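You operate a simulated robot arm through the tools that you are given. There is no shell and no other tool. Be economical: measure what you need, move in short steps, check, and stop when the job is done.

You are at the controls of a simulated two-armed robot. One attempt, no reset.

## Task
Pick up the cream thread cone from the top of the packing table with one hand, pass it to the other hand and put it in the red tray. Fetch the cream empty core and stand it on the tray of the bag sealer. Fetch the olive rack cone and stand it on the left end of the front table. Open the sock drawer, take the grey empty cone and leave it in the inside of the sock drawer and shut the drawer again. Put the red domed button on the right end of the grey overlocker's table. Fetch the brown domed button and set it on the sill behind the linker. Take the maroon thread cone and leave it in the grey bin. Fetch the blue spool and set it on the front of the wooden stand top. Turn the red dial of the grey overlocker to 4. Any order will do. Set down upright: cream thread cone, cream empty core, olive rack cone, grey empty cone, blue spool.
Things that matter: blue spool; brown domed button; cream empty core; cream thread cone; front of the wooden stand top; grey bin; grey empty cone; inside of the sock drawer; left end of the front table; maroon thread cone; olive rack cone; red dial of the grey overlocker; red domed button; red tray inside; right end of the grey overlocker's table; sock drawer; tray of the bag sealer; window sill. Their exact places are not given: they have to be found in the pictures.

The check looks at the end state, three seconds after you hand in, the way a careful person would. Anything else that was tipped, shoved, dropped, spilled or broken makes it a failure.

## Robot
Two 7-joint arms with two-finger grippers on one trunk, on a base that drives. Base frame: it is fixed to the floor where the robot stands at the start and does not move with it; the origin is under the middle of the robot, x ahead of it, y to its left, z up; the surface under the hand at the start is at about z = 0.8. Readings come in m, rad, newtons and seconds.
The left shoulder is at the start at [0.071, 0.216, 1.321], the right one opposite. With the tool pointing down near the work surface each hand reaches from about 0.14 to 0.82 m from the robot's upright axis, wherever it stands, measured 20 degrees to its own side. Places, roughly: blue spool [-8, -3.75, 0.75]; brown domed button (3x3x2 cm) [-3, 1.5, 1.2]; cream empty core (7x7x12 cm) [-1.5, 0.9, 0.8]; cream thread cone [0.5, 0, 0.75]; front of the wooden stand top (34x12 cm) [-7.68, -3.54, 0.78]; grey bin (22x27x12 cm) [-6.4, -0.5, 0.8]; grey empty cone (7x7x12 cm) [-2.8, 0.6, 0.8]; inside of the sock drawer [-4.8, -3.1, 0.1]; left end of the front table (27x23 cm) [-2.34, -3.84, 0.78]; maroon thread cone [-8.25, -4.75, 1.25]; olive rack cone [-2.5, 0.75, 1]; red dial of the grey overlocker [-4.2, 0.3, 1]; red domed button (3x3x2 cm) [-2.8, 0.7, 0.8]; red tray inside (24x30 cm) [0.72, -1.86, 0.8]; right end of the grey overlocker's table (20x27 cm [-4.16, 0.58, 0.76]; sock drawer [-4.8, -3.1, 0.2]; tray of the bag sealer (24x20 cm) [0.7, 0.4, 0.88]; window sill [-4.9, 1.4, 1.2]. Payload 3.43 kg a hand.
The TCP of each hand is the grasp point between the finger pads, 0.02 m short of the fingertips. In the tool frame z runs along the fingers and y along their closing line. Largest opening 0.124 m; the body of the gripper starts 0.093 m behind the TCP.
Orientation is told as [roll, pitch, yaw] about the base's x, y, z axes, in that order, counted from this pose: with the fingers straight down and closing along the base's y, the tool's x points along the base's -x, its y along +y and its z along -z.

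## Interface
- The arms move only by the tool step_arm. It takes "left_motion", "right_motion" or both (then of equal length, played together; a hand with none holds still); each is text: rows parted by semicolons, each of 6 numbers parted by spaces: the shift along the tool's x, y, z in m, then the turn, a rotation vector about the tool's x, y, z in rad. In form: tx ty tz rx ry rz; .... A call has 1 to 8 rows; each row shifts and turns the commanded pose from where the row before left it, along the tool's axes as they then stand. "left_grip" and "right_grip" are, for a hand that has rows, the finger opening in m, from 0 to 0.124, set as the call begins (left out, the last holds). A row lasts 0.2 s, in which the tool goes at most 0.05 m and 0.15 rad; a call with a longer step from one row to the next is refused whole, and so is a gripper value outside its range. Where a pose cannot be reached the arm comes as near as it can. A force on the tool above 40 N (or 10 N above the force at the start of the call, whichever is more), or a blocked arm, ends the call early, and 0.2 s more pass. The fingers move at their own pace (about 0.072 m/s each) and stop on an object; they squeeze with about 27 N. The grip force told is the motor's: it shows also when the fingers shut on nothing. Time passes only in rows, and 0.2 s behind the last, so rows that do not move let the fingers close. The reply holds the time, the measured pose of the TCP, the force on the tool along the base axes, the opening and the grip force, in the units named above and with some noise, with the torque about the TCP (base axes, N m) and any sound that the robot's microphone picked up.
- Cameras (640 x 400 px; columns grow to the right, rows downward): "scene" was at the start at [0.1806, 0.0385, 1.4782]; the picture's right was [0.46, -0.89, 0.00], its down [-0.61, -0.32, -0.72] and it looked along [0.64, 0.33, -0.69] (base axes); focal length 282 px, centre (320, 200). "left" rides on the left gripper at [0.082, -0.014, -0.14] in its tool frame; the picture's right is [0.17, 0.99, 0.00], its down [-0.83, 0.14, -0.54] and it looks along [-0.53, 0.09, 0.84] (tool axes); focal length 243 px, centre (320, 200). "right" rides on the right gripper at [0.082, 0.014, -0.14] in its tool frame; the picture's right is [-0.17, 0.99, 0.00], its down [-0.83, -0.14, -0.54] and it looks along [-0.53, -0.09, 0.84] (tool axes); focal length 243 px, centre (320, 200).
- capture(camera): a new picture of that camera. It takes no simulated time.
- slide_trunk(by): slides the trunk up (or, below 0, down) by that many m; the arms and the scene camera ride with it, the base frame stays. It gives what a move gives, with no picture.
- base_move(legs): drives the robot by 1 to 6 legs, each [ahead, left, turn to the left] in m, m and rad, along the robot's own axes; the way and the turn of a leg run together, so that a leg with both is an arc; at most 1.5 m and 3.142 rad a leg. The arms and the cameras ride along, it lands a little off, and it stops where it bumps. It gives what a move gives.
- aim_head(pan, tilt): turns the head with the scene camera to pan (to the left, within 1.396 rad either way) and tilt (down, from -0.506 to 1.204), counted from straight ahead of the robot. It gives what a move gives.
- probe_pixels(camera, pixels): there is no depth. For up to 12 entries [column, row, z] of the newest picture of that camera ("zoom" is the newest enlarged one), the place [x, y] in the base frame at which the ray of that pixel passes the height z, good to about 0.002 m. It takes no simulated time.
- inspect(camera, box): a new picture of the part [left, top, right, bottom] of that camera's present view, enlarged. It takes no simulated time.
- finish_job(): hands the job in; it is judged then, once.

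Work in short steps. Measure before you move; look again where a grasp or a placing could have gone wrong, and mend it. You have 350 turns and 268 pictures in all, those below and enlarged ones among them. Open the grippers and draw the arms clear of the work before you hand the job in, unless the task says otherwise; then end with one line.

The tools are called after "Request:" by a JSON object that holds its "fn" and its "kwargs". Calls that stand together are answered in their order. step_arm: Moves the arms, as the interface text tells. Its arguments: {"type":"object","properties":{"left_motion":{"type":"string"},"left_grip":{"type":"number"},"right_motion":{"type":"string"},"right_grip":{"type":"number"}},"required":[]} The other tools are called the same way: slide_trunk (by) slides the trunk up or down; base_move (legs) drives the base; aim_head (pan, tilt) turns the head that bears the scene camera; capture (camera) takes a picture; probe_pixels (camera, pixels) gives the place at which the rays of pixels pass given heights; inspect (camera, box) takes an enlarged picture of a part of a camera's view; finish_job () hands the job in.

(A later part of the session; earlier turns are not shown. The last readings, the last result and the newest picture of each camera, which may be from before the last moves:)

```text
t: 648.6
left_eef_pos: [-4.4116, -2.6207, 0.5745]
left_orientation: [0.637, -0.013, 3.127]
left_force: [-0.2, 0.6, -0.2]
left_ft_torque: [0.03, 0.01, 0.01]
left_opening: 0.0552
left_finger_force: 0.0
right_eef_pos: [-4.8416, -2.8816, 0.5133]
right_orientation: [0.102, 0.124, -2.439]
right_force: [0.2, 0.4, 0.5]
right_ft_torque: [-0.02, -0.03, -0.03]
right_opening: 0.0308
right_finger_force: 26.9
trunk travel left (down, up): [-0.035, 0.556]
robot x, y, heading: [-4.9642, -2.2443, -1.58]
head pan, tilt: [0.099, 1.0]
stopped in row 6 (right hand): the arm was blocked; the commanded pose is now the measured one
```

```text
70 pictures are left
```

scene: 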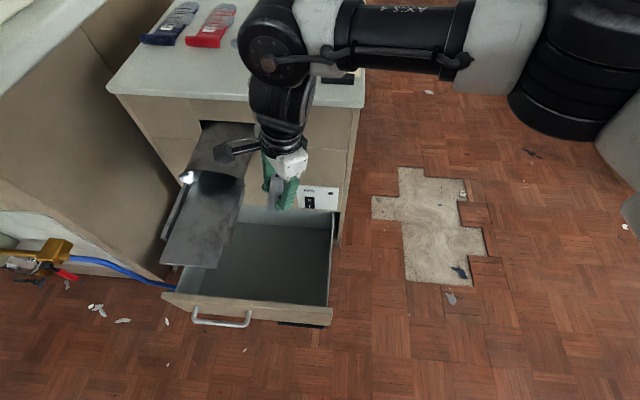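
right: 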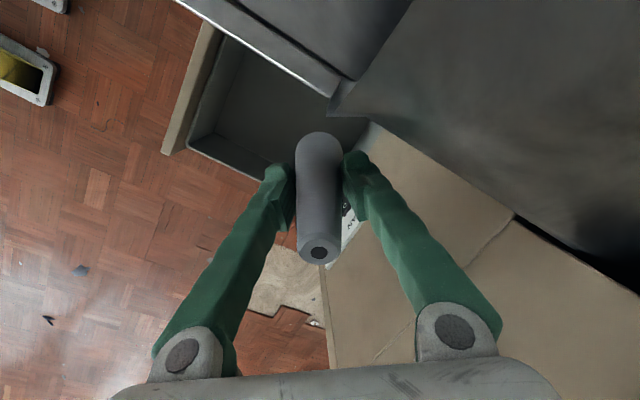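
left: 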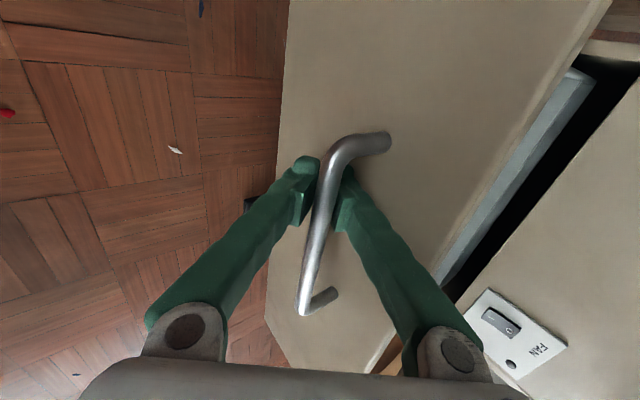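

The wrist would hit the cabinet front at this y, so the drawer must come out further. I raise the right hand clear, reposition, and hook the handle again with the left.

Request:
{"fn": "step_arm", "kwargs": {"right_motion": "0.01 -0.02 -0.03 0.05 -0.06 0; 0.01 -0.02 -0.04 0.05 -0.06 0; 0.01 -0.02 -0.04 0 0 0; 0.01 -0.02 -0.04 0 0 0; 0 0 0 0 0 0"}}

Request:
{"fn": "base_move", "kwargs": {"legs": [[-0.184, -0.144, 0]]}}

Request:
{"fn": "step_arm", "kwargs": {"left_motion": "-0.014 -0.004 0.042 0 0 0; -0.014 -0.004 0.042 0 0 0; -0.014 -0.004 0.042 0 0 0; -0.014 -0.004 0.042 0 0 0; -0.014 -0.004 0.042 0 0 0; -0.014 -0.006 0.042 0 0 0; -0.014 -0.006 0.042 0 0 0; -0.013 -0.006 0.03 0 0 0"}}

Request:
{"fn": "capture", "kwargs": {"camera": "left"}}

```text
t: 649.8
left_eef_pos: [-4.4104, -2.6208, 0.5753]
left_orientation: [0.637, -0.015, 3.126]
left_force: [-0.1, 0.7, -0.2]
left_ft_torque: [-0.01, -0.01, -0.01]
left_opening: 0.055
left_finger_force: 0.0
right_eef_pos: [-4.8707, -2.7923, 0.6625]
right_orientation: [0.001, 0.001, -2.442]
right_force: [0.4, -0.1, -0.6]
right_ft_torque: [-0.01, -0.04, 0.03]
right_opening: 0.0309
right_finger_force: 27.0
trunk travel left (down, up): [-0.035, 0.556]
robot x, y, heading: [-4.9617, -2.2468, -1.581]
head pan, tilt: [0.099, 1.0]
```

```text
t: 652.4
left_eef_pos: [-4.5538, -2.4352, 0.5752]
left_orientation: [0.637, -0.014, 3.129]
left_force: [0.0, -0.7, 0.0]
left_ft_torque: [-0.02, 0.0, -0.01]
left_opening: 0.055
left_finger_force: 0.0
right_eef_pos: [-5.0128, -2.6078, 0.6631]
right_orientation: [0.002, 0.002, -2.438]
right_force: [0.1, 0.7, -0.2]
right_ft_torque: [-0.01, 0.01, -0.01]
right_opening: 0.0309
right_finger_force: 26.8
trunk travel left (down, up): [-0.035, 0.556]
robot x, y, heading: [-5.1083, -2.0628, -1.574]
head pan, tilt: [0.099, 1.0]
```

```text
t: 654.2
left_eef_pos: [-4.6742, -2.5955, 0.2915]
left_orientation: [0.636, -0.012, 3.127]
left_force: [0.0, -0.4, -1.1]
left_ft_torque: [0.0, -0.05, 0.03]
left_opening: 0.0552
left_finger_force: 0.0
right_eef_pos: [-5.0139, -2.608, 0.6621]
right_orientation: [0.002, 0.001, -2.442]
right_force: [0.0, 0.2, -0.2]
right_ft_torque: [-0.01, -0.02, -0.03]
right_opening: 0.031
right_finger_force: 27.1
trunk travel left (down, up): [-0.035, 0.556]
robot x, y, heading: [-5.1104, -2.0605, -1.576]
head pan, tilt: [0.099, 1.0]
```

```text
69 pictures are left
```

left: 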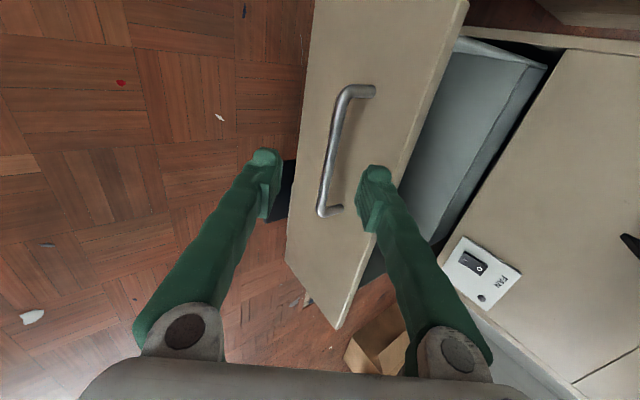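

Request:
{"fn": "step_arm", "kwargs": {"left_motion": "0 0 0.035 0 0 0; 0 0 0.035 0 0 0; 0 0 0.028 0 0 0; 0 0 0 0 0 0"}}

Request:
{"fn": "step_arm", "kwargs": {"left_motion": "0 0 0 0 0 0; 0 0 0 0 0 0; 0 0 0 0 0 0", "left_grip": 0.0}}

Request:
{"fn": "base_move", "kwargs": {"legs": [[-0.13, 0, 0]]}}

Request:
{"fn": "capture", "kwargs": {"camera": "scene"}}

```text
t: 655.2
left_eef_pos: [-4.6711, -2.653, 0.214]
left_orientation: [0.638, -0.014, 3.127]
left_force: [0.5, 0.0, -1.4]
left_ft_torque: [-0.01, -0.02, -0.03]
left_opening: 0.0552
left_finger_force: 0.1
right_eef_pos: [-5.0121, -2.6076, 0.6623]
right_orientation: [0.002, 0.002, -2.438]
right_force: [0.0, 0.3, -0.2]
right_ft_torque: [-0.01, 0.01, 0.01]
right_opening: 0.0307
right_finger_force: 27.1
trunk travel left (down, up): [-0.035, 0.556]
robot x, y, heading: [-5.104, -2.0575, -1.576]
head pan, tilt: [0.099, 1.0]
```

```text
t: 656.0
left_eef_pos: [-4.6717, -2.6514, 0.2142]
left_orientation: [0.635, -0.013, 3.127]
left_force: [-0.5, 0.4, -2.4]
left_ft_torque: [-0.06, 0.01, 0.0]
left_opening: 0.0002
left_finger_force: 26.7
right_eef_pos: [-5.013, -2.6085, 0.6623]
right_orientation: [0.001, 0.002, -2.441]
right_force: [-0.1, -0.2, 0.6]
right_ft_torque: [-0.03, 0.0, -0.01]
right_opening: 0.0311
right_finger_force: 26.6
trunk travel left (down, up): [-0.035, 0.556]
robot x, y, heading: [-5.11, -2.0654, -1.579]
head pan, tilt: [0.099, 1.0]
```

```text
t: 657.2
left_eef_pos: [-4.6704, -2.5939, 0.2222]
left_orientation: [0.662, -0.021, 3.134]
left_force: [0.9, 0.6, 3.9]
left_ft_torque: [0.03, 0.56, -0.26]
left_opening: 0.0061
left_finger_force: 26.2
right_eef_pos: [-5.014, -2.5371, 0.6617]
right_orientation: [0.003, 0.003, -2.442]
right_force: [0.7, 0.2, 1.3]
right_ft_torque: [-0.01, 0.03, 0.0]
right_opening: 0.031
right_finger_force: 26.6
trunk travel left (down, up): [-0.035, 0.556]
robot x, y, heading: [-5.1084, -1.9902, -1.578]
head pan, tilt: [0.099, 1.0]
stopped in leg 1: the force on the tool passed its limit at 60 N (the readings are from after the stop); the commanded pose is now the measured one
```

```text
68 pictures are left
```

scene: 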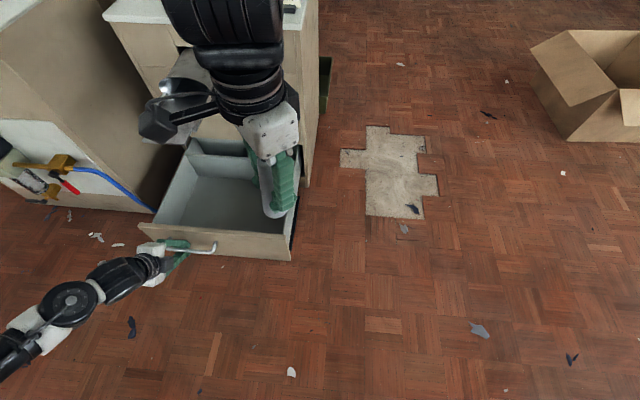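

The drawer is at its stop (~0.33 m out). I release the handle, tuck the left hand, and bring the right hand over the drawer.

Request:
{"fn": "step_arm", "kwargs": {"left_motion": "0 0 0.012 0 0 0; 0 0 0.006 0 0 0; 0 0 0 0 0 0; 0 0 0 0 0 0", "left_grip": 0.055}}

Request:
{"fn": "step_arm", "kwargs": {"left_motion": "0 0 -0.03 0 0 0; 0 0 -0.04 0 0 0; 0 0 -0.04 0 0 0; 0 -0.01 -0.045 0 0 0; 0.02 0 -0.045 0 0 0; 0.03 0 -0.04 0 0 0; 0.03 0.01 -0.04 0 0 0; 0.03 0.02 -0.03 0 0 0"}}

Request:
{"fn": "base_move", "kwargs": {"legs": [[0.24, 0.14, 0]]}}

Request:
{"fn": "capture", "kwargs": {"camera": "right"}}

```text
t: 658.2
left_eef_pos: [-4.6706, -2.6036, 0.2074]
left_orientation: [0.658, -0.017, 3.133]
left_force: [0.4, -0.3, 0.3]
left_ft_torque: [-0.01, 0.01, 0.02]
left_opening: 0.055
left_finger_force: 0.1
right_eef_pos: [-5.0144, -2.5378, 0.6633]
right_orientation: [0.003, 0.002, -2.444]
right_force: [-0.1, 0.0, 0.5]
right_ft_torque: [-0.02, -0.02, 0.01]
right_opening: 0.0308
right_finger_force: 26.2
trunk travel left (down, up): [-0.035, 0.556]
robot x, y, heading: [-5.1061, -1.9878, -1.575]
head pan, tilt: [0.099, 1.0]
```

```text
refused: row 7 steps farther than a row can; nothing moved
```

```text
t: 659.6
left_eef_pos: [-4.6449, -2.682, 0.2066]
left_orientation: [0.657, -0.035, 3.105]
left_force: [0.4, 0.3, 0.2]
left_ft_torque: [0.02, 0.02, -0.02]
left_opening: 0.055
left_finger_force: 0.1
right_eef_pos: [-4.9712, -2.6166, 0.6626]
right_orientation: [0.003, 0.001, -2.446]
right_force: [-0.1, 0.3, -1.2]
right_ft_torque: [0.0, -0.03, -0.04]
right_opening: 0.0311
right_finger_force: 27.6
trunk travel left (down, up): [-0.035, 0.556]
robot x, y, heading: [-5.065, -2.069, -1.582]
head pan, tilt: [0.099, 1.0]
stopped in leg 1: the force on the tool passed its limit at 48 N (the readings are from after the stop); the commanded pose is now the measured one
```

```text
67 pictures are left
```

right: 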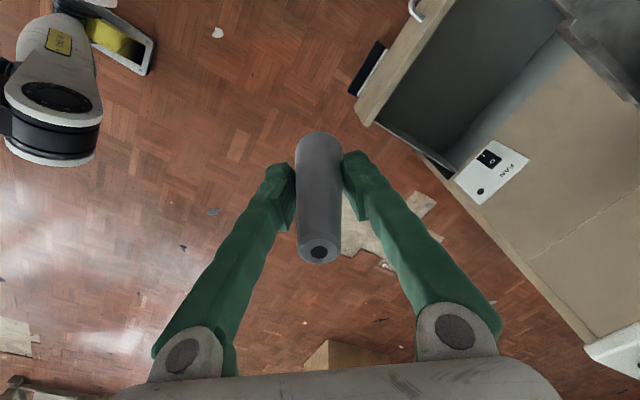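

A row was refused, so the base pushed the drawer back a bit. I re-close the left hand and pull it out again.

Request:
{"fn": "step_arm", "kwargs": {"left_motion": "0 0 0 0 0 0; 0 0 0 0 0 0; 0 0 0 0 0 0", "left_grip": 0.0}}

Request:
{"fn": "base_move", "kwargs": {"legs": [[-0.095, 0, 0]]}}

Request:
{"fn": "step_arm", "kwargs": {"left_motion": "0 0 0.01 0 0 0; 0 0 0 0 0 0; 0 0 0 0 0 0", "left_grip": 0.055}}

Request:
{"fn": "step_arm", "kwargs": {"left_motion": "0 0 -0.03 0 0 0; 0 0 -0.04 0 0 0; 0 0 -0.04 0 0 0; 0 -0.01 -0.045 0 0 0; 0.02 0 -0.04 0 0 0; 0.03 0 -0.03 0 0 0; 0.03 0 -0.03 0 0 0; 0.03 0 -0.03 0 0 0"}}

Request:
{"fn": "capture", "kwargs": {"camera": "scene"}}

```text
t: 660.4
left_eef_pos: [-4.6447, -2.6796, 0.2055]
left_orientation: [0.655, -0.037, 3.105]
left_force: [-6.0, 0.7, 2.0]
left_ft_torque: [-0.02, -0.13, 0.04]
left_opening: 0.0
left_finger_force: 26.2
right_eef_pos: [-4.9715, -2.6166, 0.6626]
right_orientation: [0.003, 0.001, -2.446]
right_force: [0.8, -0.4, 0.8]
right_ft_torque: [0.0, -0.02, 0.0]
right_opening: 0.0308
right_finger_force: 27.0
trunk travel left (down, up): [-0.035, 0.556]
robot x, y, heading: [-5.0611, -2.0746, -1.58]
head pan, tilt: [0.099, 1.0]
```

```text
t: 661.8
left_eef_pos: [-4.6464, -2.5948, 0.2134]
left_orientation: [0.678, -0.04, 3.105]
left_force: [0.4, -1.3, -0.5]
left_ft_torque: [0.0, -0.02, -0.01]
left_opening: 0.0
left_finger_force: 27.0
right_eef_pos: [-4.9731, -2.5198, 0.6612]
right_orientation: [0.003, 0.0, -2.448]
right_force: [-0.1, -0.5, -0.2]
right_ft_torque: [-0.04, -0.02, -0.02]
right_opening: 0.031
right_finger_force: 27.3
trunk travel left (down, up): [-0.035, 0.556]
robot x, y, heading: [-5.0596, -1.9723, -1.585]
head pan, tilt: [0.099, 1.0]
stopped in leg 1: the force on the tool passed its limit at 86 N (the readings are from after the stop); the commanded pose is now the measured one
```

```text
t: 662.6
left_eef_pos: [-4.6474, -2.6018, 0.2055]
left_orientation: [0.678, -0.041, 3.105]
left_force: [-0.2, -1.1, -0.1]
left_ft_torque: [-0.03, -0.03, 0.0]
left_opening: 0.0552
left_finger_force: 0.0
right_eef_pos: [-4.9728, -2.5193, 0.6634]
right_orientation: [0.002, 0.002, -2.448]
right_force: [-0.8, -0.5, 0.1]
right_ft_torque: [0.02, 0.03, -0.01]
right_opening: 0.0308
right_finger_force: 27.7
trunk travel left (down, up): [-0.035, 0.556]
robot x, y, heading: [-5.0592, -1.9659, -1.584]
head pan, tilt: [0.099, 1.0]
```

```text
t: 664.4
left_eef_pos: [-4.5195, -2.4192, 0.4173]
left_orientation: [0.679, -0.04, 3.101]
left_force: [-0.1, 1.1, -0.6]
left_ft_torque: [0.01, -0.02, -0.01]
left_opening: 0.0551
left_finger_force: 0.1
right_eef_pos: [-4.973, -2.5192, 0.663]
right_orientation: [0.004, 0.002, -2.449]
right_force: [0.1, 0.5, 0.1]
right_ft_torque: [-0.03, -0.01, -0.01]
right_opening: 0.0308
right_finger_force: 27.1
trunk travel left (down, up): [-0.035, 0.556]
robot x, y, heading: [-5.0637, -1.9741, -1.582]
head pan, tilt: [0.099, 1.0]
```

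```text
66 pictures are left
```

scene: 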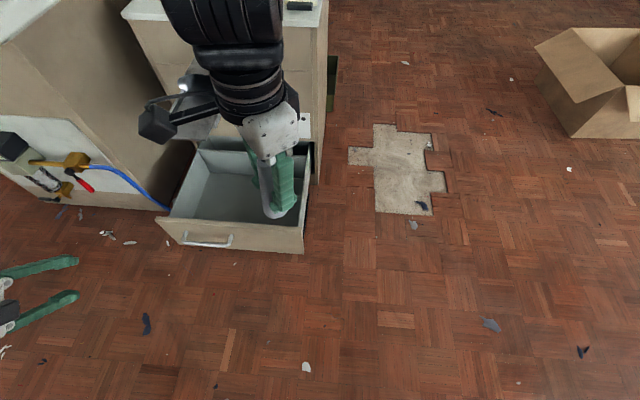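

Request:
{"fn": "step_arm", "kwargs": {"left_motion": "0 -0.02 -0.03 0 0 0; 0 -0.02 -0.03 0 0 0; 0 -0.02 -0.03 0 0 0; 0 -0.01 -0.02 0 0 0; 0 0 0 0 0 0"}}

Request:
{"fn": "base_move", "kwargs": {"legs": [[0.26, 0.11, 0]]}}

Request:
{"fn": "step_arm", "kwargs": {"right_motion": "0 0 0.045 0 0 0; 0 0 0.045 0 0 0; 0 0 0.045 0 0 0; 0 0 0.045 0 0 0; 0 0 0.045 0 0 0; 0 0 0.045 0 0 0; 0 0 0 0 0 0"}}

Request:
{"fn": "capture", "kwargs": {"camera": "right"}}

Request:
{"fn": "capture", "kwargs": {"camera": "scene"}}

```text
t: 665.6
left_eef_pos: [-4.5155, -2.2958, 0.4587]
left_orientation: [0.677, -0.04, 3.104]
left_force: [-0.6, 0.3, 1.2]
left_ft_torque: [-0.01, 0.0, 0.0]
left_opening: 0.0551
left_finger_force: 0.0
right_eef_pos: [-4.9725, -2.52, 0.6621]
right_orientation: [0.002, 0.001, -2.449]
right_force: [-0.2, -0.2, -0.4]
right_ft_torque: [-0.01, -0.03, 0.0]
right_opening: 0.0308
right_finger_force: 26.8
trunk travel left (down, up): [-0.035, 0.556]
robot x, y, heading: [-5.0638, -1.9724, -1.587]
head pan, tilt: [0.099, 1.0]
```

```text
t: 667.8
left_eef_pos: [-4.4071, -2.5582, 0.4589]
left_orientation: [0.679, -0.04, 3.103]
left_force: [-0.9, -1.1, -1.1]
left_ft_torque: [-0.04, 0.0, -0.03]
left_opening: 0.0552
left_finger_force: 0.1
right_eef_pos: [-4.8647, -2.7822, 0.6617]
right_orientation: [0.002, 0.001, -2.447]
right_force: [-0.6, -0.1, -0.4]
right_ft_torque: [0.01, 0.02, 0.0]
right_opening: 0.0307
right_finger_force: 27.4
trunk travel left (down, up): [-0.035, 0.556]
robot x, y, heading: [-4.954, -2.2341, -1.587]
head pan, tilt: [0.099, 1.0]
```

```text
t: 669.2
left_eef_pos: [-4.4082, -2.5585, 0.4593]
left_orientation: [0.679, -0.037, 3.104]
left_force: [0.5, 0.1, 0.2]
left_ft_torque: [-0.03, 0.03, -0.02]
left_opening: 0.055
left_finger_force: 0.1
right_eef_pos: [-4.8365, -2.8182, 0.4508]
right_orientation: [0.089, 0.124, -2.54]
right_force: [0.2, 0.1, -0.1]
right_ft_torque: [-0.02, 0.03, 0.0]
right_opening: 0.0308
right_finger_force: 26.6
trunk travel left (down, up): [-0.035, 0.556]
robot x, y, heading: [-4.9547, -2.2338, -1.585]
head pan, tilt: [0.099, 1.0]
stopped in row 7 (right hand): the arm was blocked; the commanded pose is now the measured one
```

```text
65 pictures are left
```

right: 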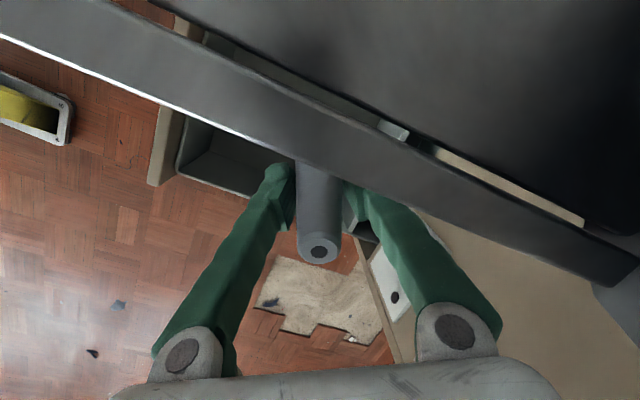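

```text
64 pictures are left
```

scene: 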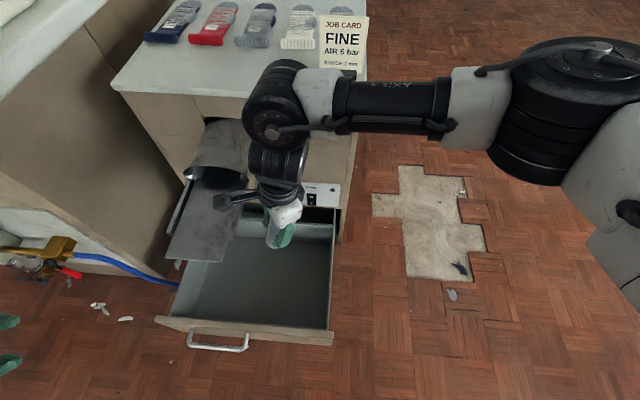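

The camera bracket caught the chute. I raise, level, and rotate the wrist so the bracket faces the robot, then shift right.

Request:
{"fn": "step_arm", "kwargs": {"right_motion": "-0.02 0 -0.04 0.045 -0.06 0; -0.02 0 -0.04 0.045 -0.06 0; 0 0 -0.04 0 0 -0.14; 0 0 0 0 0 -0.14; 0 0 0 0 0 -0.14; 0 0 0 0 0 -0.14; 0 0 0 0 0 -0.14; 0 0 0 0 0 -0.14"}}

Request:
{"fn": "capture", "kwargs": {"camera": "right"}}

```text
t: 671.0
left_eef_pos: [-4.408, -2.5578, 0.459]
left_orientation: [0.678, -0.039, 3.101]
left_force: [-0.2, 0.8, -0.3]
left_ft_torque: [0.0, -0.01, -0.01]
left_opening: 0.0552
left_finger_force: 0.0
right_eef_pos: [-4.8842, -2.8468, 0.5678]
right_orientation: [0.012, 0.008, -1.726]
right_force: [0.2, -0.9, 0.2]
right_ft_torque: [0.04, -0.03, -0.03]
right_opening: 0.0308
right_finger_force: 27.1
trunk travel left (down, up): [-0.035, 0.556]
robot x, y, heading: [-4.953, -2.2352, -1.584]
head pan, tilt: [0.099, 1.0]
```

```text
63 pictures are left
```

right: 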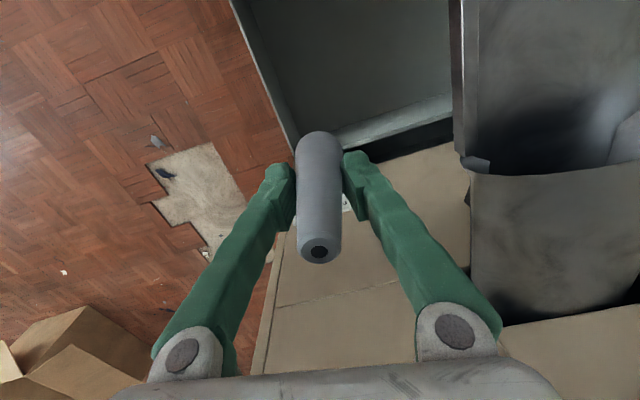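

Request:
{"fn": "step_arm", "kwargs": {"right_motion": "0.028 0.005 0.03 0 0 0; 0.028 0.005 0.03 0 0 0; 0 0 0.045 0 0 0; 0 0 0.045 0 0 0; 0 0 0.045 0 0 0; 0 0 0.045 0 0 0; 0 0 0.045 0 0 0; 0 0 0 0 0 0"}}

Request:
{"fn": "capture", "kwargs": {"camera": "right"}}

```text
t: 671.9
left_eef_pos: [-4.4072, -2.5595, 0.4584]
left_orientation: [0.678, -0.04, 3.102]
left_force: [0.3, 0.3, 0.1]
left_ft_torque: [-0.03, 0.01, 0.03]
left_opening: 0.055
left_finger_force: 0.1
right_eef_pos: [-4.8249, -2.8057, 0.5266]
right_orientation: [0.149, 0.032, -1.761]
right_force: [-3.3, -1.4, -1.5]
right_ft_torque: [0.04, -0.01, -0.03]
right_opening: 0.0307
right_finger_force: 26.5
trunk travel left (down, up): [-0.035, 0.556]
robot x, y, heading: [-4.9535, -2.2334, -1.585]
head pan, tilt: [0.099, 1.0]
stopped in row 4 (right hand): the arm was blocked; the commanded pose is now the measured one
```

```text
62 pictures are left
```

right: 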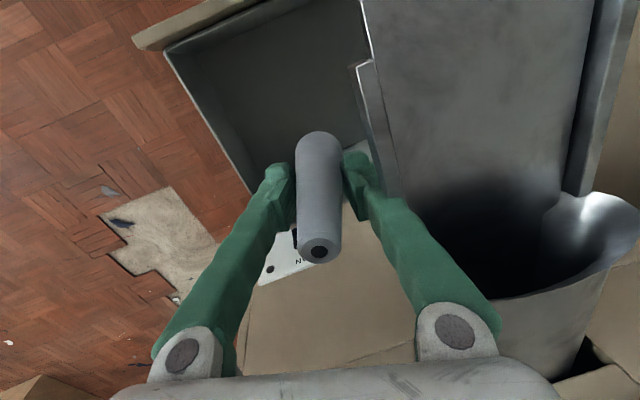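

The arm drifts inward here; it works better on its own side. I raise the right hand, move it outward, and will shift the base left instead.

Request:
{"fn": "step_arm", "kwargs": {"right_motion": "0.02 -0.02 -0.04 0.05 0 0; 0 -0.02 -0.045 0.05 -0.03 0; 0 -0.01 -0.045 0.05 0 0; -0.008 -0.04 0 0 0 0.1; -0.008 -0.04 0 0 0 0.1; -0.008 -0.04 0 0 0 0.1; -0.008 -0.04 0 0 0 0.1; -0.008 -0.04 0 0 0 0.1"}}

Request:
{"fn": "step_arm", "kwargs": {"right_motion": "0 -0.035 0 0 0 0.1; -0.01 -0.035 0 0 0 0.1; -0.015 -0.03 0 0 0 0.1; 0 0 0 0 0 0"}}

```text
t: 673.6
left_eef_pos: [-4.4086, -2.5588, 0.4594]
left_orientation: [0.678, -0.041, 3.102]
left_force: [-0.3, 0.0, -0.6]
left_ft_torque: [-0.01, 0.0, 0.05]
left_opening: 0.0553
left_finger_force: 0.0
right_eef_pos: [-5.08, -2.7369, 0.6539]
right_orientation: [0.001, 0.003, -2.262]
right_force: [-0.7, -0.2, 0.3]
right_ft_torque: [-0.01, -0.02, -0.03]
right_opening: 0.0306
right_finger_force: 26.8
trunk travel left (down, up): [-0.035, 0.556]
robot x, y, heading: [-4.9546, -2.2304, -1.59]
head pan, tilt: [0.099, 1.0]
```

```text
t: 674.6
left_eef_pos: [-4.408, -2.5589, 0.4585]
left_orientation: [0.68, -0.04, 3.102]
left_force: [-0.2, 0.8, 0.2]
left_ft_torque: [0.02, 0.0, -0.01]
left_opening: 0.055
left_finger_force: 0.1
right_eef_pos: [-5.1592, -2.6888, 0.6512]
right_orientation: [-0.001, 0.001, -2.528]
right_force: [-0.2, 0.0, -0.4]
right_ft_torque: [0.03, -0.03, 0.04]
right_opening: 0.0307
right_finger_force: 27.3
right hand out of reach, approached as far as the arm can: row 3
trunk travel left (down, up): [-0.035, 0.556]
robot x, y, heading: [-4.956, -2.2346, -1.594]
head pan, tilt: [0.099, 1.0]
```

Request:
{"fn": "step_arm", "kwargs": {"left_motion": "0 -0.025 -0.03 0 0 0; 0 -0.025 -0.03 0 0 0; 0 -0.025 -0.03 0 0 0; 0 -0.025 -0.03 0 0 0; 0 0 0 0 0 0"}}

Request:
{"fn": "base_move", "kwargs": {"legs": [[0.095, 0.262, 0]]}}

Request:
{"fn": "step_arm", "kwargs": {"right_motion": "0 0 0.045 0 0 0; 0 0 0.045 0 0 0; 0 0 0.045 0 0 0; 0 0 0.045 0 0 0; 0 0 0.045 0 0 0; 0 0 0.045 0 0 0; 0 0 0 0 0 0"}}

Request:
{"fn": "capture", "kwargs": {"camera": "right"}}

```text
t: 675.9
left_eef_pos: [-4.3988, -2.4049, 0.4904]
left_orientation: [0.679, -0.04, 3.101]
left_force: [-0.2, -0.4, -0.9]
left_ft_torque: [-0.01, 0.01, 0.01]
left_opening: 0.0552
left_finger_force: 0.0
right_eef_pos: [-5.1595, -2.6884, 0.652]
right_orientation: [0.0, 0.001, -2.528]
right_force: [0.5, -0.4, 0.1]
right_ft_torque: [-0.01, -0.03, 0.0]
right_opening: 0.0308
right_finger_force: 26.9
trunk travel left (down, up): [-0.035, 0.556]
robot x, y, heading: [-4.9555, -2.2287, -1.592]
head pan, tilt: [0.099, 1.0]
```

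```text
t: 679.9
left_eef_pos: [-4.1404, -2.5042, 0.4888]
left_orientation: [0.679, -0.04, 3.101]
left_force: [0.2, -0.5, 0.5]
left_ft_torque: [-0.01, -0.02, 0.04]
left_opening: 0.0549
left_finger_force: 0.0
right_eef_pos: [-4.9012, -2.7867, 0.6514]
right_orientation: [-0.001, 0.001, -2.526]
right_force: [-0.9, 0.0, 1.0]
right_ft_torque: [-0.05, -0.02, 0.04]
right_opening: 0.031
right_finger_force: 27.3
trunk travel left (down, up): [-0.035, 0.556]
robot x, y, heading: [-4.696, -2.3324, -1.586]
head pan, tilt: [0.099, 1.0]
```

```text
t: 681.5
left_eef_pos: [-4.1408, -2.5044, 0.4896]
left_orientation: [0.678, -0.042, 3.102]
left_force: [0.5, -0.4, -0.5]
left_ft_torque: [0.0, 0.0, 0.02]
left_opening: 0.0551
left_finger_force: 0.0
right_eef_pos: [-4.8989, -2.786, 0.3795]
right_orientation: [-0.002, 0.0, -2.527]
right_force: [-0.1, -0.2, 0.3]
right_ft_torque: [0.01, -0.01, 0.03]
right_opening: 0.0309
right_finger_force: 26.6
trunk travel left (down, up): [-0.035, 0.556]
robot x, y, heading: [-4.6958, -2.3334, -1.583]
head pan, tilt: [0.099, 1.0]
```

```text
61 pictures are left
```

right: 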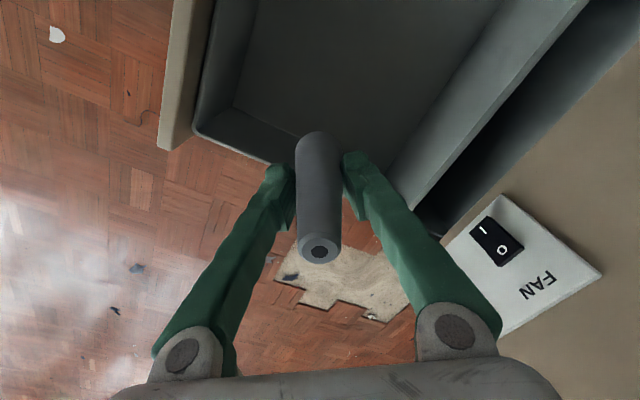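

Descends straight now, and the axis meets the drawer floor at (320,104), well inside. I continue down.

Request:
{"fn": "step_arm", "kwargs": {"right_motion": "0 0 0.045 0 0 0; 0 0 0.045 0 0 0; 0 0 0.045 0 0 0; 0 0 0.045 0 0 0; 0 0 0.04 0 0 0; 0 0 0 0 0 0"}}

Request:
{"fn": "step_arm", "kwargs": {"right_motion": "0 0 0.01 0 0 0; 0 0 0.01 0 0 0; 0 0 0.008 0 0 0; 0 0 0.008 0 0 0; 0 0 0.008 0 0 0; 0 0 0.008 0 0 0; 0 0 0 0 0 0"}}

Request:
{"fn": "capture", "kwargs": {"camera": "right"}}

```text
t: 682.8
left_eef_pos: [-4.1401, -2.5035, 0.49]
left_orientation: [0.68, -0.041, 3.101]
left_force: [0.1, -0.2, -0.3]
left_ft_torque: [-0.01, -0.05, 0.0]
left_opening: 0.0552
left_finger_force: 0.1
right_eef_pos: [-4.8986, -2.7897, 0.1658]
right_orientation: [0.005, -0.002, -2.526]
right_force: [-4.4, -1.3, 20.1]
right_ft_torque: [0.18, 0.24, 0.12]
right_opening: 0.033
right_finger_force: 26.8
trunk travel left (down, up): [-0.035, 0.556]
robot x, y, heading: [-4.694, -2.3303, -1.588]
head pan, tilt: [0.099, 1.0]
stopped in row 6 (right hand): the force on the tool passed its limit at 44 N (the readings are from after the stop); the commanded pose is now the measured one
```

```text
t: 683.1
left_eef_pos: [-4.141, -2.5043, 0.4905]
left_orientation: [0.679, -0.038, 3.103]
left_force: [-0.3, 0.2, 0.4]
left_ft_torque: [0.0, 0.06, 0.0]
left_opening: 0.0551
left_finger_force: 0.0
right_eef_pos: [-4.8996, -2.7931, 0.1661]
right_orientation: [0.012, -0.003, -2.528]
right_force: [-1.7, 1.1, 17.1]
right_ft_torque: [0.27, 0.1, 0.06]
right_opening: 0.033
right_finger_force: 27.4
trunk travel left (down, up): [-0.035, 0.556]
robot x, y, heading: [-4.6952, -2.3315, -1.583]
head pan, tilt: [0.099, 1.0]
stopped in row 1 (right hand): the force on the tool passed its limit at 54 N (the readings are from after the stop); the commanded pose is now the measured one
```

```text
60 pictures are left
```

right: 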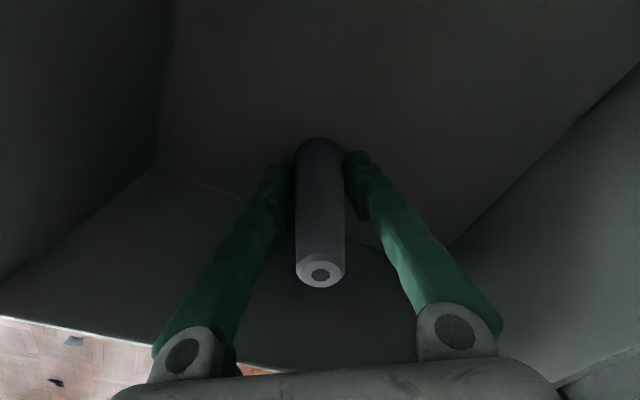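

The cone stands on the drawer floor (contact). I release and withdraw upward.

Request:
{"fn": "step_arm", "kwargs": {"right_motion": "0 0 -0.003 0 0 0; 0 0 0 0 0 0; 0 0 0 0 0 0; 0 0 0 0 0 0", "right_grip": 0.08}}

Request:
{"fn": "step_arm", "kwargs": {"right_motion": "0 0 -0.03 0 0 0; 0 0 -0.045 0 0 0; 0 0 -0.045 0 0 0; 0 0 -0.045 0 0 0; 0 0 -0.045 0 0 0; 0 0 -0.045 0 0 0; 0 0 -0.045 0 0 0; 0 0 -0.045 0 0 0"}}

Request:
{"fn": "capture", "kwargs": {"camera": "right"}}

Request:
{"fn": "capture", "kwargs": {"camera": "scene"}}

```text
t: 684.1
left_eef_pos: [-4.1415, -2.5051, 0.4895]
left_orientation: [0.678, -0.042, 3.101]
left_force: [-0.4, -0.8, 0.5]
left_ft_torque: [-0.02, 0.0, -0.03]
left_opening: 0.0552
left_finger_force: 0.0
right_eef_pos: [-4.8988, -2.79, 0.168]
right_orientation: [0.008, -0.004, -2.528]
right_force: [1.0, -0.6, 0.6]
right_ft_torque: [0.03, -0.03, 0.01]
right_opening: 0.0801
right_finger_force: 0.0
trunk travel left (down, up): [-0.035, 0.556]
robot x, y, heading: [-4.6975, -2.3299, -1.588]
head pan, tilt: [0.099, 1.0]
```

```text
t: 685.9
left_eef_pos: [-4.1401, -2.5028, 0.4897]
left_orientation: [0.677, -0.041, 3.101]
left_force: [0.4, 0.3, 0.3]
left_ft_torque: [-0.01, 0.02, -0.04]
left_opening: 0.0549
left_finger_force: 0.1
right_eef_pos: [-4.8984, -2.7875, 0.513]
right_orientation: [0.007, -0.003, -2.528]
right_force: [0.0, 0.0, 0.0]
right_ft_torque: [-0.02, -0.02, 0.0]
right_opening: 0.0797
right_finger_force: 0.2
trunk travel left (down, up): [-0.035, 0.556]
robot x, y, heading: [-4.697, -2.3335, -1.591]
head pan, tilt: [0.099, 1.0]
```

```text
59 pictures are left
```

right: 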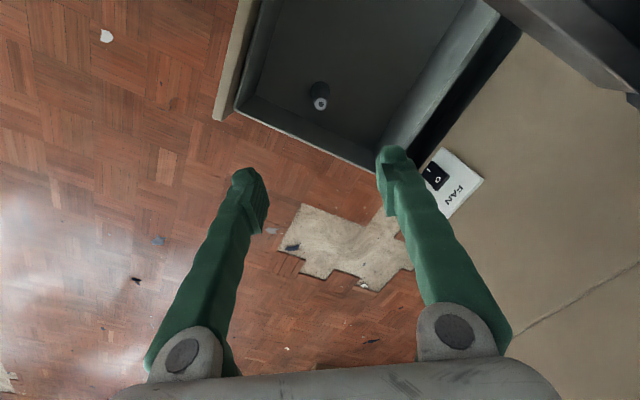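

```text
58 pictures are left
```

scene: 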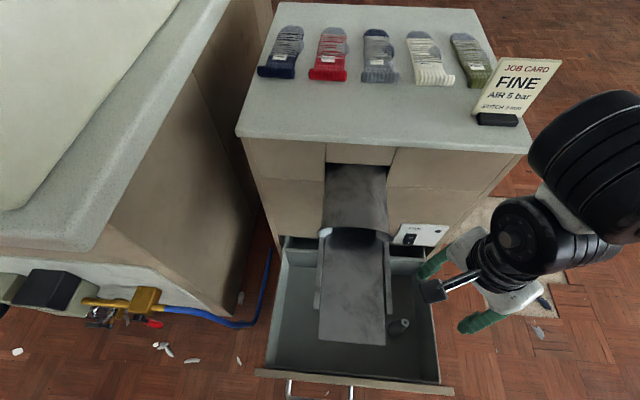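

Before closing I check that the cone's top clears the cabinet's front edge above the drawer.

Request:
{"fn": "probe_pixels", "kwargs": {"camera": "right", "pixels": [[321, 103, 0.2], [321, 103, 0.24], [440, 140, 0.22], [440, 140, 0.26], [440, 140, 0.3], [480, 85, 0.26], [480, 85, 0.3], [300, 135, 0.22], [300, 135, 0.26], [300, 145, 0.22]]}}

Request:
{"fn": "inspect", "kwargs": {"camera": "right", "box": [220, 0, 540, 200]}}

```text
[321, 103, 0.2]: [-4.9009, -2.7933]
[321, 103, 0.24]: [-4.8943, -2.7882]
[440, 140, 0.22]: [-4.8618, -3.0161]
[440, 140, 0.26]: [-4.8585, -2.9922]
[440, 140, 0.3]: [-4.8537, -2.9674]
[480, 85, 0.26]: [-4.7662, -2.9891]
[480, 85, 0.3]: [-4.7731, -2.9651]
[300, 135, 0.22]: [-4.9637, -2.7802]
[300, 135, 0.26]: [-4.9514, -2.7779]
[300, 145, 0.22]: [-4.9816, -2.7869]
```

```text
2.00 times, centred on (380, 100) of right
```

zoom: 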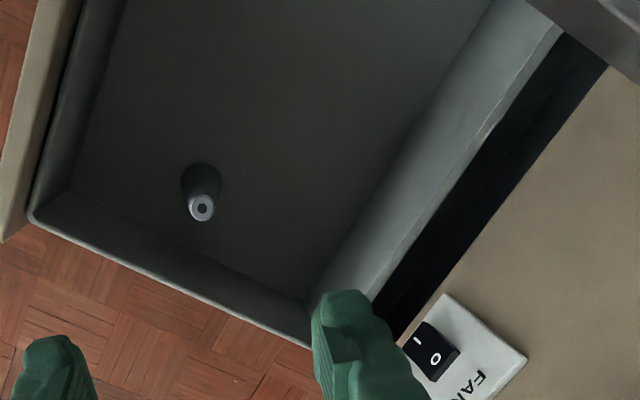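

Request:
{"fn": "probe_pixels", "kwargs": {"camera": "right", "pixels": [[320, 91, 0.05], [320, 91, 0.08], [320, 91, 0.11], [320, 81, 0.05], [320, 81, 0.1], [320.5, 104, 0.16], [320.5, 104, 0.18], [320.5, 104, 0.22]]}}

Request:
{"fn": "probe_pixels", "kwargs": {"camera": "scene", "pixels": [[399, 323, 0.05], [399, 323, 0.1], [404, 322, 0.2], [404, 322, 0.16], [404, 322, 0.22], [393, 330, 0.05], [393, 330, 0.1]]}}

Request:
{"fn": "inspect", "kwargs": {"camera": "scene", "box": [360, 280, 460, 360]}}

```text
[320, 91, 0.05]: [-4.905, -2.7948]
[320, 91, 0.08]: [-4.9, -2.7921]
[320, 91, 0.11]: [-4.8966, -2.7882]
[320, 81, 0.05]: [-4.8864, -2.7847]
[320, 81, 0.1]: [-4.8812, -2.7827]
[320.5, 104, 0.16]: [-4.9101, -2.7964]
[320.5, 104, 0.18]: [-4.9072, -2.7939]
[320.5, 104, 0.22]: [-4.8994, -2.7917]
```

```text
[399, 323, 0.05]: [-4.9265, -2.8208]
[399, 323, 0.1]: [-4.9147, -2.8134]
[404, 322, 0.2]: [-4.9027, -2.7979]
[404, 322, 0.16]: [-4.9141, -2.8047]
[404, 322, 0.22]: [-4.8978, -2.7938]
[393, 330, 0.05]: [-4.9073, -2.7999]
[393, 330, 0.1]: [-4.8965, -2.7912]
```

```text
5.00 times, centred on (410, 320) of scene
```

zoom: 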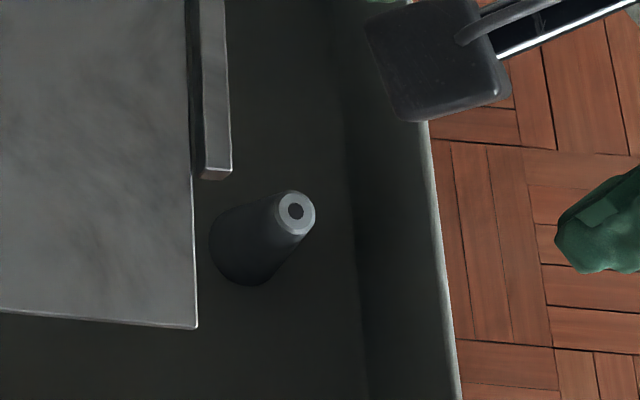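

The clearance is narrow but seems sufficient; I'll push slowly and watch. First I bring the left hand (closed) in front of the drawer.

Request:
{"fn": "step_arm", "kwargs": {"right_motion": "0 0 -0.045 0 0 0; 0 0 -0.045 0 0 0; 0 0 -0.04 0 0 0; 0 0 0 0 0 0"}}

Request:
{"fn": "base_move", "kwargs": {"legs": [[-0.37, 0, 0], [0, -0.41, 0]]}}

Request:
{"fn": "step_arm", "kwargs": {"left_motion": "-0.018 -0.006 0.044 0 0 0; -0.018 -0.006 0.044 0 0 0; -0.018 -0.006 0.044 0 0 0; -0.018 -0.006 0.044 0 0 0; -0.018 -0.006 0.044 0 0 0; -0.018 -0.006 0.044 0 0 0; -0.018 -0.006 0.044 0 0 0; -0.018 -0.006 0.044 0 0 0", "left_grip": 0.0}}

Request:
{"fn": "capture", "kwargs": {"camera": "left"}}

```text
t: 686.9
left_eef_pos: [-4.1393, -2.5044, 0.4904]
left_orientation: [0.68, -0.039, 3.103]
left_force: [-0.1, -0.2, -0.4]
left_ft_torque: [0.02, 0.0, -0.03]
left_opening: 0.055
left_finger_force: 0.1
right_eef_pos: [-4.9001, -2.788, 0.6433]
right_orientation: [0.007, -0.002, -2.528]
right_force: [0.6, 0.3, -0.1]
right_ft_torque: [0.03, 0.0, 0.01]
right_opening: 0.0801
right_finger_force: 0.1
trunk travel left (down, up): [-0.035, 0.556]
robot x, y, heading: [-4.6939, -2.3326, -1.593]
head pan, tilt: [0.099, 1.0]
```

```text
t: 695.3
left_eef_pos: [-4.5462, -2.1334, 0.4899]
left_orientation: [0.68, -0.039, 3.098]
left_force: [-0.7, 0.8, 0.1]
left_ft_torque: [0.02, 0.0, -0.03]
left_opening: 0.055
left_finger_force: 0.0
right_eef_pos: [-5.3066, -2.415, 0.642]
right_orientation: [0.007, -0.002, -2.53]
right_force: [0.3, -0.2, 0.0]
right_ft_torque: [-0.04, 0.04, 0.03]
right_opening: 0.08
right_finger_force: 0.1
trunk travel left (down, up): [-0.035, 0.556]
robot x, y, heading: [-5.0982, -1.9584, -1.588]
head pan, tilt: [0.099, 1.0]
```

```text
t: 697.1
left_eef_pos: [-4.7089, -2.3118, 0.1914]
left_orientation: [0.678, -0.039, 3.1]
left_force: [0.5, 0.3, -0.7]
left_ft_torque: [0.01, -0.03, 0.01]
left_opening: 0.0
left_finger_force: 27.0
right_eef_pos: [-5.3063, -2.4148, 0.6428]
right_orientation: [0.007, -0.002, -2.528]
right_force: [-0.4, 0.7, 0.2]
right_ft_torque: [0.03, -0.03, -0.01]
right_opening: 0.0801
right_finger_force: 0.1
trunk travel left (down, up): [-0.035, 0.556]
robot x, y, heading: [-5.1012, -1.9632, -1.589]
head pan, tilt: [0.099, 1.0]
```

```text
55 pictures are left
```

left: 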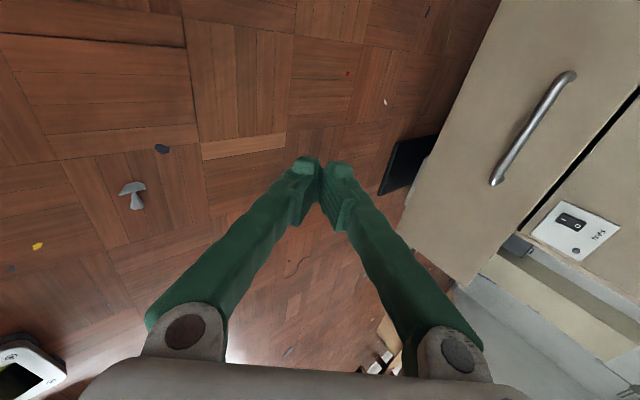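

I extend the left hand low (below the bar) and push the drawer about half-way, then check the cone.

Request:
{"fn": "step_arm", "kwargs": {"left_motion": "0 0.025 0.0353 0 0 0; 0 0.025 0.0353 0 0 0; 0 0.025 0.0353 0 0 0; 0 0.025 0.0353 0 0 0; 0 0.025 0.0353 0 0 0; 0 0.025 0.0353 0 0 0; 0 0 0 0 0 0"}}

Request:
{"fn": "base_move", "kwargs": {"legs": [[0.27, 0, 0]]}}

Request:
{"fn": "capture", "kwargs": {"camera": "scene"}}

```text
t: 698.7
left_eef_pos: [-4.7221, -2.5592, 0.1201]
left_orientation: [0.678, -0.038, 3.098]
left_force: [-0.1, -0.7, -0.2]
left_ft_torque: [-0.02, 0.01, 0.0]
left_opening: 0.0001
left_finger_force: 27.3
right_eef_pos: [-5.3067, -2.4163, 0.6429]
right_orientation: [0.007, -0.003, -2.53]
right_force: [0.1, 0.0, 0.4]
right_ft_torque: [0.02, -0.04, 0.03]
right_opening: 0.08
right_finger_force: 0.0
trunk travel left (down, up): [-0.035, 0.556]
robot x, y, heading: [-5.0984, -1.9583, -1.591]
head pan, tilt: [0.099, 1.0]
```

```text
t: 700.9
left_eef_pos: [-4.7291, -2.8268, 0.1191]
left_orientation: [0.679, -0.041, 3.098]
left_force: [-1.0, 0.7, 0.1]
left_ft_torque: [0.05, -0.02, -0.02]
left_opening: 0.0
left_finger_force: 27.5
right_eef_pos: [-5.3121, -2.6814, 0.6424]
right_orientation: [0.007, -0.001, -2.533]
right_force: [0.2, -0.5, -0.7]
right_ft_torque: [-0.01, 0.0, 0.02]
right_opening: 0.0802
right_finger_force: 0.0
trunk travel left (down, up): [-0.035, 0.556]
robot x, y, heading: [-5.1084, -2.2273, -1.594]
head pan, tilt: [0.099, 1.0]
```

```text
54 pictures are left
```

scene: 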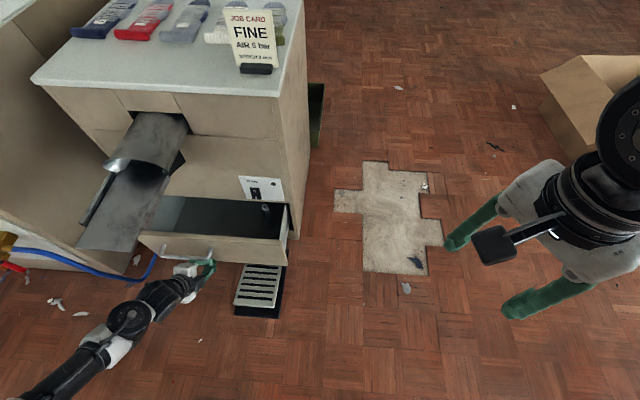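

Request:
{"fn": "inspect", "kwargs": {"camera": "scene", "box": [130, 150, 310, 280]}}

```text
3.08 times, centred on (220, 215) of scene
```

zoom: 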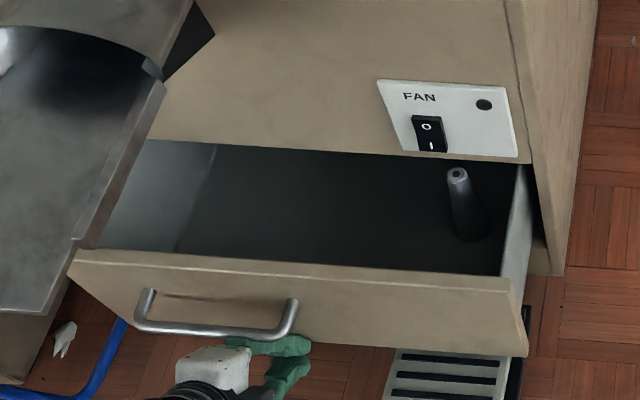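

Request:
{"fn": "probe_pixels", "kwargs": {"camera": "zoom", "pixels": [[455, 158, 0.2], [455, 158, 0.24], [455, 158, 0.28], [300, 150, 0.24], [457, 173, 0.2], [457, 173, 0.24], [457, 173, 0.16], [468, 240, 0.05], [468, 240, 0.11], [300, 268, 0.24]]}}

```text
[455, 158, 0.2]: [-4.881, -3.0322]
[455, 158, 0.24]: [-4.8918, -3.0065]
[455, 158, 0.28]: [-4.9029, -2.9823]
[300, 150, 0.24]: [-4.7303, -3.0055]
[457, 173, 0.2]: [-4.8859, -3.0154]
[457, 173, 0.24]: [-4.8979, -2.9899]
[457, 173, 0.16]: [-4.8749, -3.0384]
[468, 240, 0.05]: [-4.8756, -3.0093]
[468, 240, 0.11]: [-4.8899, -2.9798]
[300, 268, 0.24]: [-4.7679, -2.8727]
```

Face edge z≈0.24–0.25 vs cone top ≈0.23: it should just pass. I push 3 cm and look again.

Request:
{"fn": "base_move", "kwargs": {"legs": [[0.03, 0, 0]]}}

Request:
{"fn": "inspect", "kwargs": {"camera": "scene", "box": [180, 150, 310, 270]}}

```text
t: 701.8
left_eef_pos: [-4.7301, -2.8559, 0.1194]
left_orientation: [0.678, -0.04, 3.094]
left_force: [-0.5, 0.0, -0.7]
left_ft_torque: [-0.05, -0.02, 0.0]
left_opening: 0.0
left_finger_force: 27.1
right_eef_pos: [-5.3133, -2.712, 0.6416]
right_orientation: [0.007, -0.001, -2.533]
right_force: [0.5, 0.2, -0.4]
right_ft_torque: [0.03, -0.02, -0.02]
right_opening: 0.0801
right_finger_force: 0.0
trunk travel left (down, up): [-0.035, 0.556]
robot x, y, heading: [-5.1079, -2.2557, -1.596]
head pan, tilt: [0.099, 1.0]
```

```text
3.33 times, centred on (245, 210) of scene
```

zoom: 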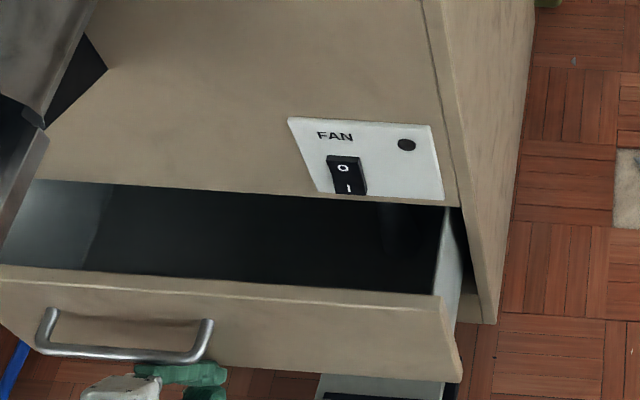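

The cone has passed under the edge (its lower part is still faintly visible). I push the drawer fully shut.

Request:
{"fn": "base_move", "kwargs": {"legs": [[0.08, 0, 0]]}}

Request:
{"fn": "base_move", "kwargs": {"legs": [[0.07, 0, 0]]}}

Request:
{"fn": "inspect", "kwargs": {"camera": "scene", "box": [150, 130, 330, 300]}}

```text
t: 702.9
left_eef_pos: [-4.7323, -2.9353, 0.1191]
left_orientation: [0.677, -0.04, 3.095]
left_force: [-0.1, 1.0, -0.5]
left_ft_torque: [-0.02, -0.01, 0.02]
left_opening: 0.0004
left_finger_force: 27.3
right_eef_pos: [-5.315, -2.7905, 0.6434]
right_orientation: [0.007, 0.0, -2.534]
right_force: [0.0, 0.0, 0.3]
right_ft_torque: [-0.01, 0.0, 0.02]
right_opening: 0.0798
right_finger_force: 0.0
trunk travel left (down, up): [-0.035, 0.556]
robot x, y, heading: [-5.1071, -2.3388, -1.588]
head pan, tilt: [0.099, 1.0]
```

```text
t: 703.9
left_eef_pos: [-4.7315, -2.9521, 0.1126]
left_orientation: [0.657, -0.038, 3.092]
left_force: [0.1, 0.1, 0.2]
left_ft_torque: [0.01, 0.01, 0.0]
left_opening: 0.0
left_finger_force: 27.2
right_eef_pos: [-5.3151, -2.8182, 0.6425]
right_orientation: [0.008, -0.001, -2.53]
right_force: [-0.4, 0.4, -0.1]
right_ft_torque: [0.02, 0.03, 0.02]
right_opening: 0.08
right_finger_force: 0.0
trunk travel left (down, up): [-0.035, 0.556]
robot x, y, heading: [-5.1075, -2.3619, -1.593]
head pan, tilt: [0.099, 1.0]
stopped in leg 1: the force on the tool passed its limit at 88 N (the readings are from after the stop); the commanded pose is now the measured one
```

```text
2.35 times, centred on (240, 215) of scene
```

zoom: 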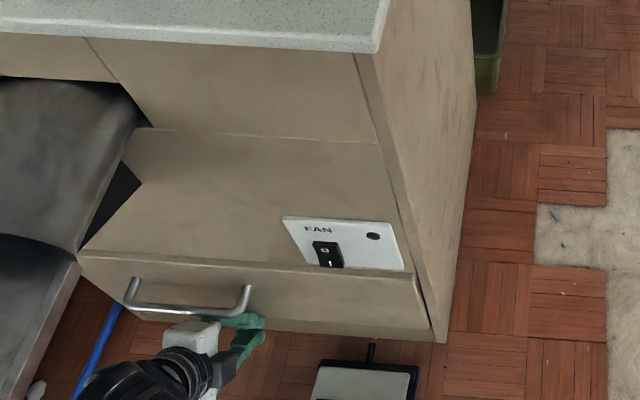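

The drawer is shut. I back away, raise the trunk, turn to face −x and look toward the far corner.

Request:
{"fn": "base_move", "kwargs": {"legs": [[-0.4, 0, 0]]}}

Request:
{"fn": "slide_trunk", "kwargs": {"by": 0.435}}

Request:
{"fn": "base_move", "kwargs": {"legs": [[0, 0, -1.4]]}}

Request:
{"fn": "aim_head", "kwargs": {"pan": 0.1, "tilt": 0.35}}

Request:
{"fn": "capture", "kwargs": {"camera": "scene"}}

```text
t: 706.9
left_eef_pos: [-4.7229, -2.5465, 0.1113]
left_orientation: [0.659, -0.037, 3.094]
left_force: [-0.1, 0.7, 0.2]
left_ft_torque: [-0.04, -0.03, 0.01]
left_opening: 0.0002
left_finger_force: 26.7
right_eef_pos: [-5.3057, -2.415, 0.6437]
right_orientation: [0.008, -0.004, -2.529]
right_force: [0.2, -0.3, 0.8]
right_ft_torque: [-0.02, -0.02, 0.03]
right_opening: 0.0801
right_finger_force: 0.1
trunk travel left (down, up): [-0.035, 0.556]
robot x, y, heading: [-5.1044, -1.9623, -1.592]
head pan, tilt: [0.099, 1.0]
```

```text
refused: 0.435 is not a number from -0.4 to 0.4
```

```text
t: 712.0
left_eef_pos: [-5.6217, -2.4247, 0.1128]
left_orientation: [0.657, -0.039, 1.68]
left_force: [-0.5, 0.5, 0.2]
left_ft_torque: [-0.03, 0.01, 0.01]
left_opening: 0.0001
left_finger_force: 27.4
right_eef_pos: [-5.5827, -1.828, 0.6423]
right_orientation: [0.008, -0.003, 2.34]
right_force: [-0.9, -0.3, 0.4]
right_ft_torque: [-0.01, 0.06, 0.01]
right_opening: 0.0798
right_finger_force: 0.0
trunk travel left (down, up): [-0.035, 0.556]
robot x, y, heading: [-5.1035, -1.9555, -3.006]
head pan, tilt: [0.099, 1.0]
```

```text
t: 713.0
left_eef_pos: [-5.6229, -2.4222, 0.1129]
left_orientation: [0.658, -0.039, 1.678]
left_force: [-1.0, 0.3, 0.0]
left_ft_torque: [-0.01, -0.03, 0.02]
left_opening: 0.0
left_finger_force: 27.5
right_eef_pos: [-5.5817, -1.8275, 0.6434]
right_orientation: [0.006, -0.002, 2.341]
right_force: [-0.5, 0.0, -0.3]
right_ft_torque: [-0.01, -0.02, 0.01]
right_opening: 0.0801
right_finger_force: 0.1
trunk travel left (down, up): [-0.035, 0.556]
robot x, y, heading: [-5.0987, -1.9601, -3.009]
head pan, tilt: [0.099, 0.351]
```

```text
50 pictures are left
```

scene: 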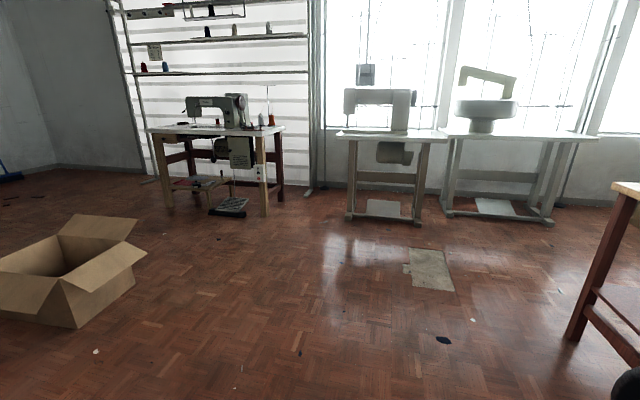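

Request:
{"fn": "inspect", "kwargs": {"camera": "scene", "box": [100, 20, 320, 220]}}

Request:
{"fn": "slide_trunk", "kwargs": {"by": 0.4}}

```text
2.00 times, centred on (210, 120) of scene
```

zoom: 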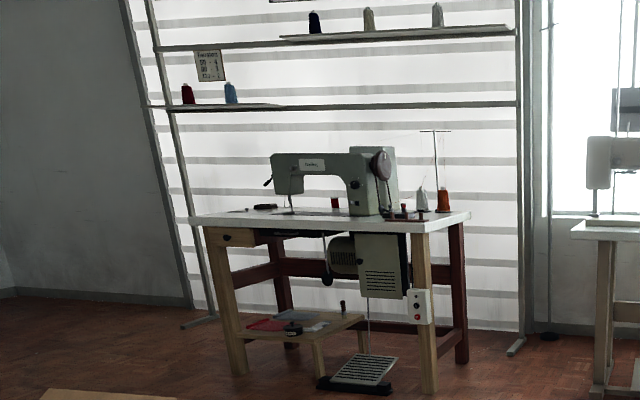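

```text
t: 716.9
left_eef_pos: [-5.6231, -2.4248, 0.5121]
left_orientation: [0.658, -0.037, 1.68]
left_force: [0.0, 0.0, -0.6]
left_ft_torque: [0.0, -0.01, 0.02]
left_opening: 0.0
left_finger_force: 26.5
right_eef_pos: [-5.582, -1.8278, 1.043]
right_orientation: [0.006, -0.003, 2.342]
right_force: [0.4, 0.1, 0.5]
right_ft_torque: [0.0, 0.02, 0.0]
right_opening: 0.0802
right_finger_force: 0.1
trunk travel left (down, up): [-0.435, 0.156]
robot x, y, heading: [-5.0968, -1.959, -3.008]
head pan, tilt: [0.099, 0.351]
```

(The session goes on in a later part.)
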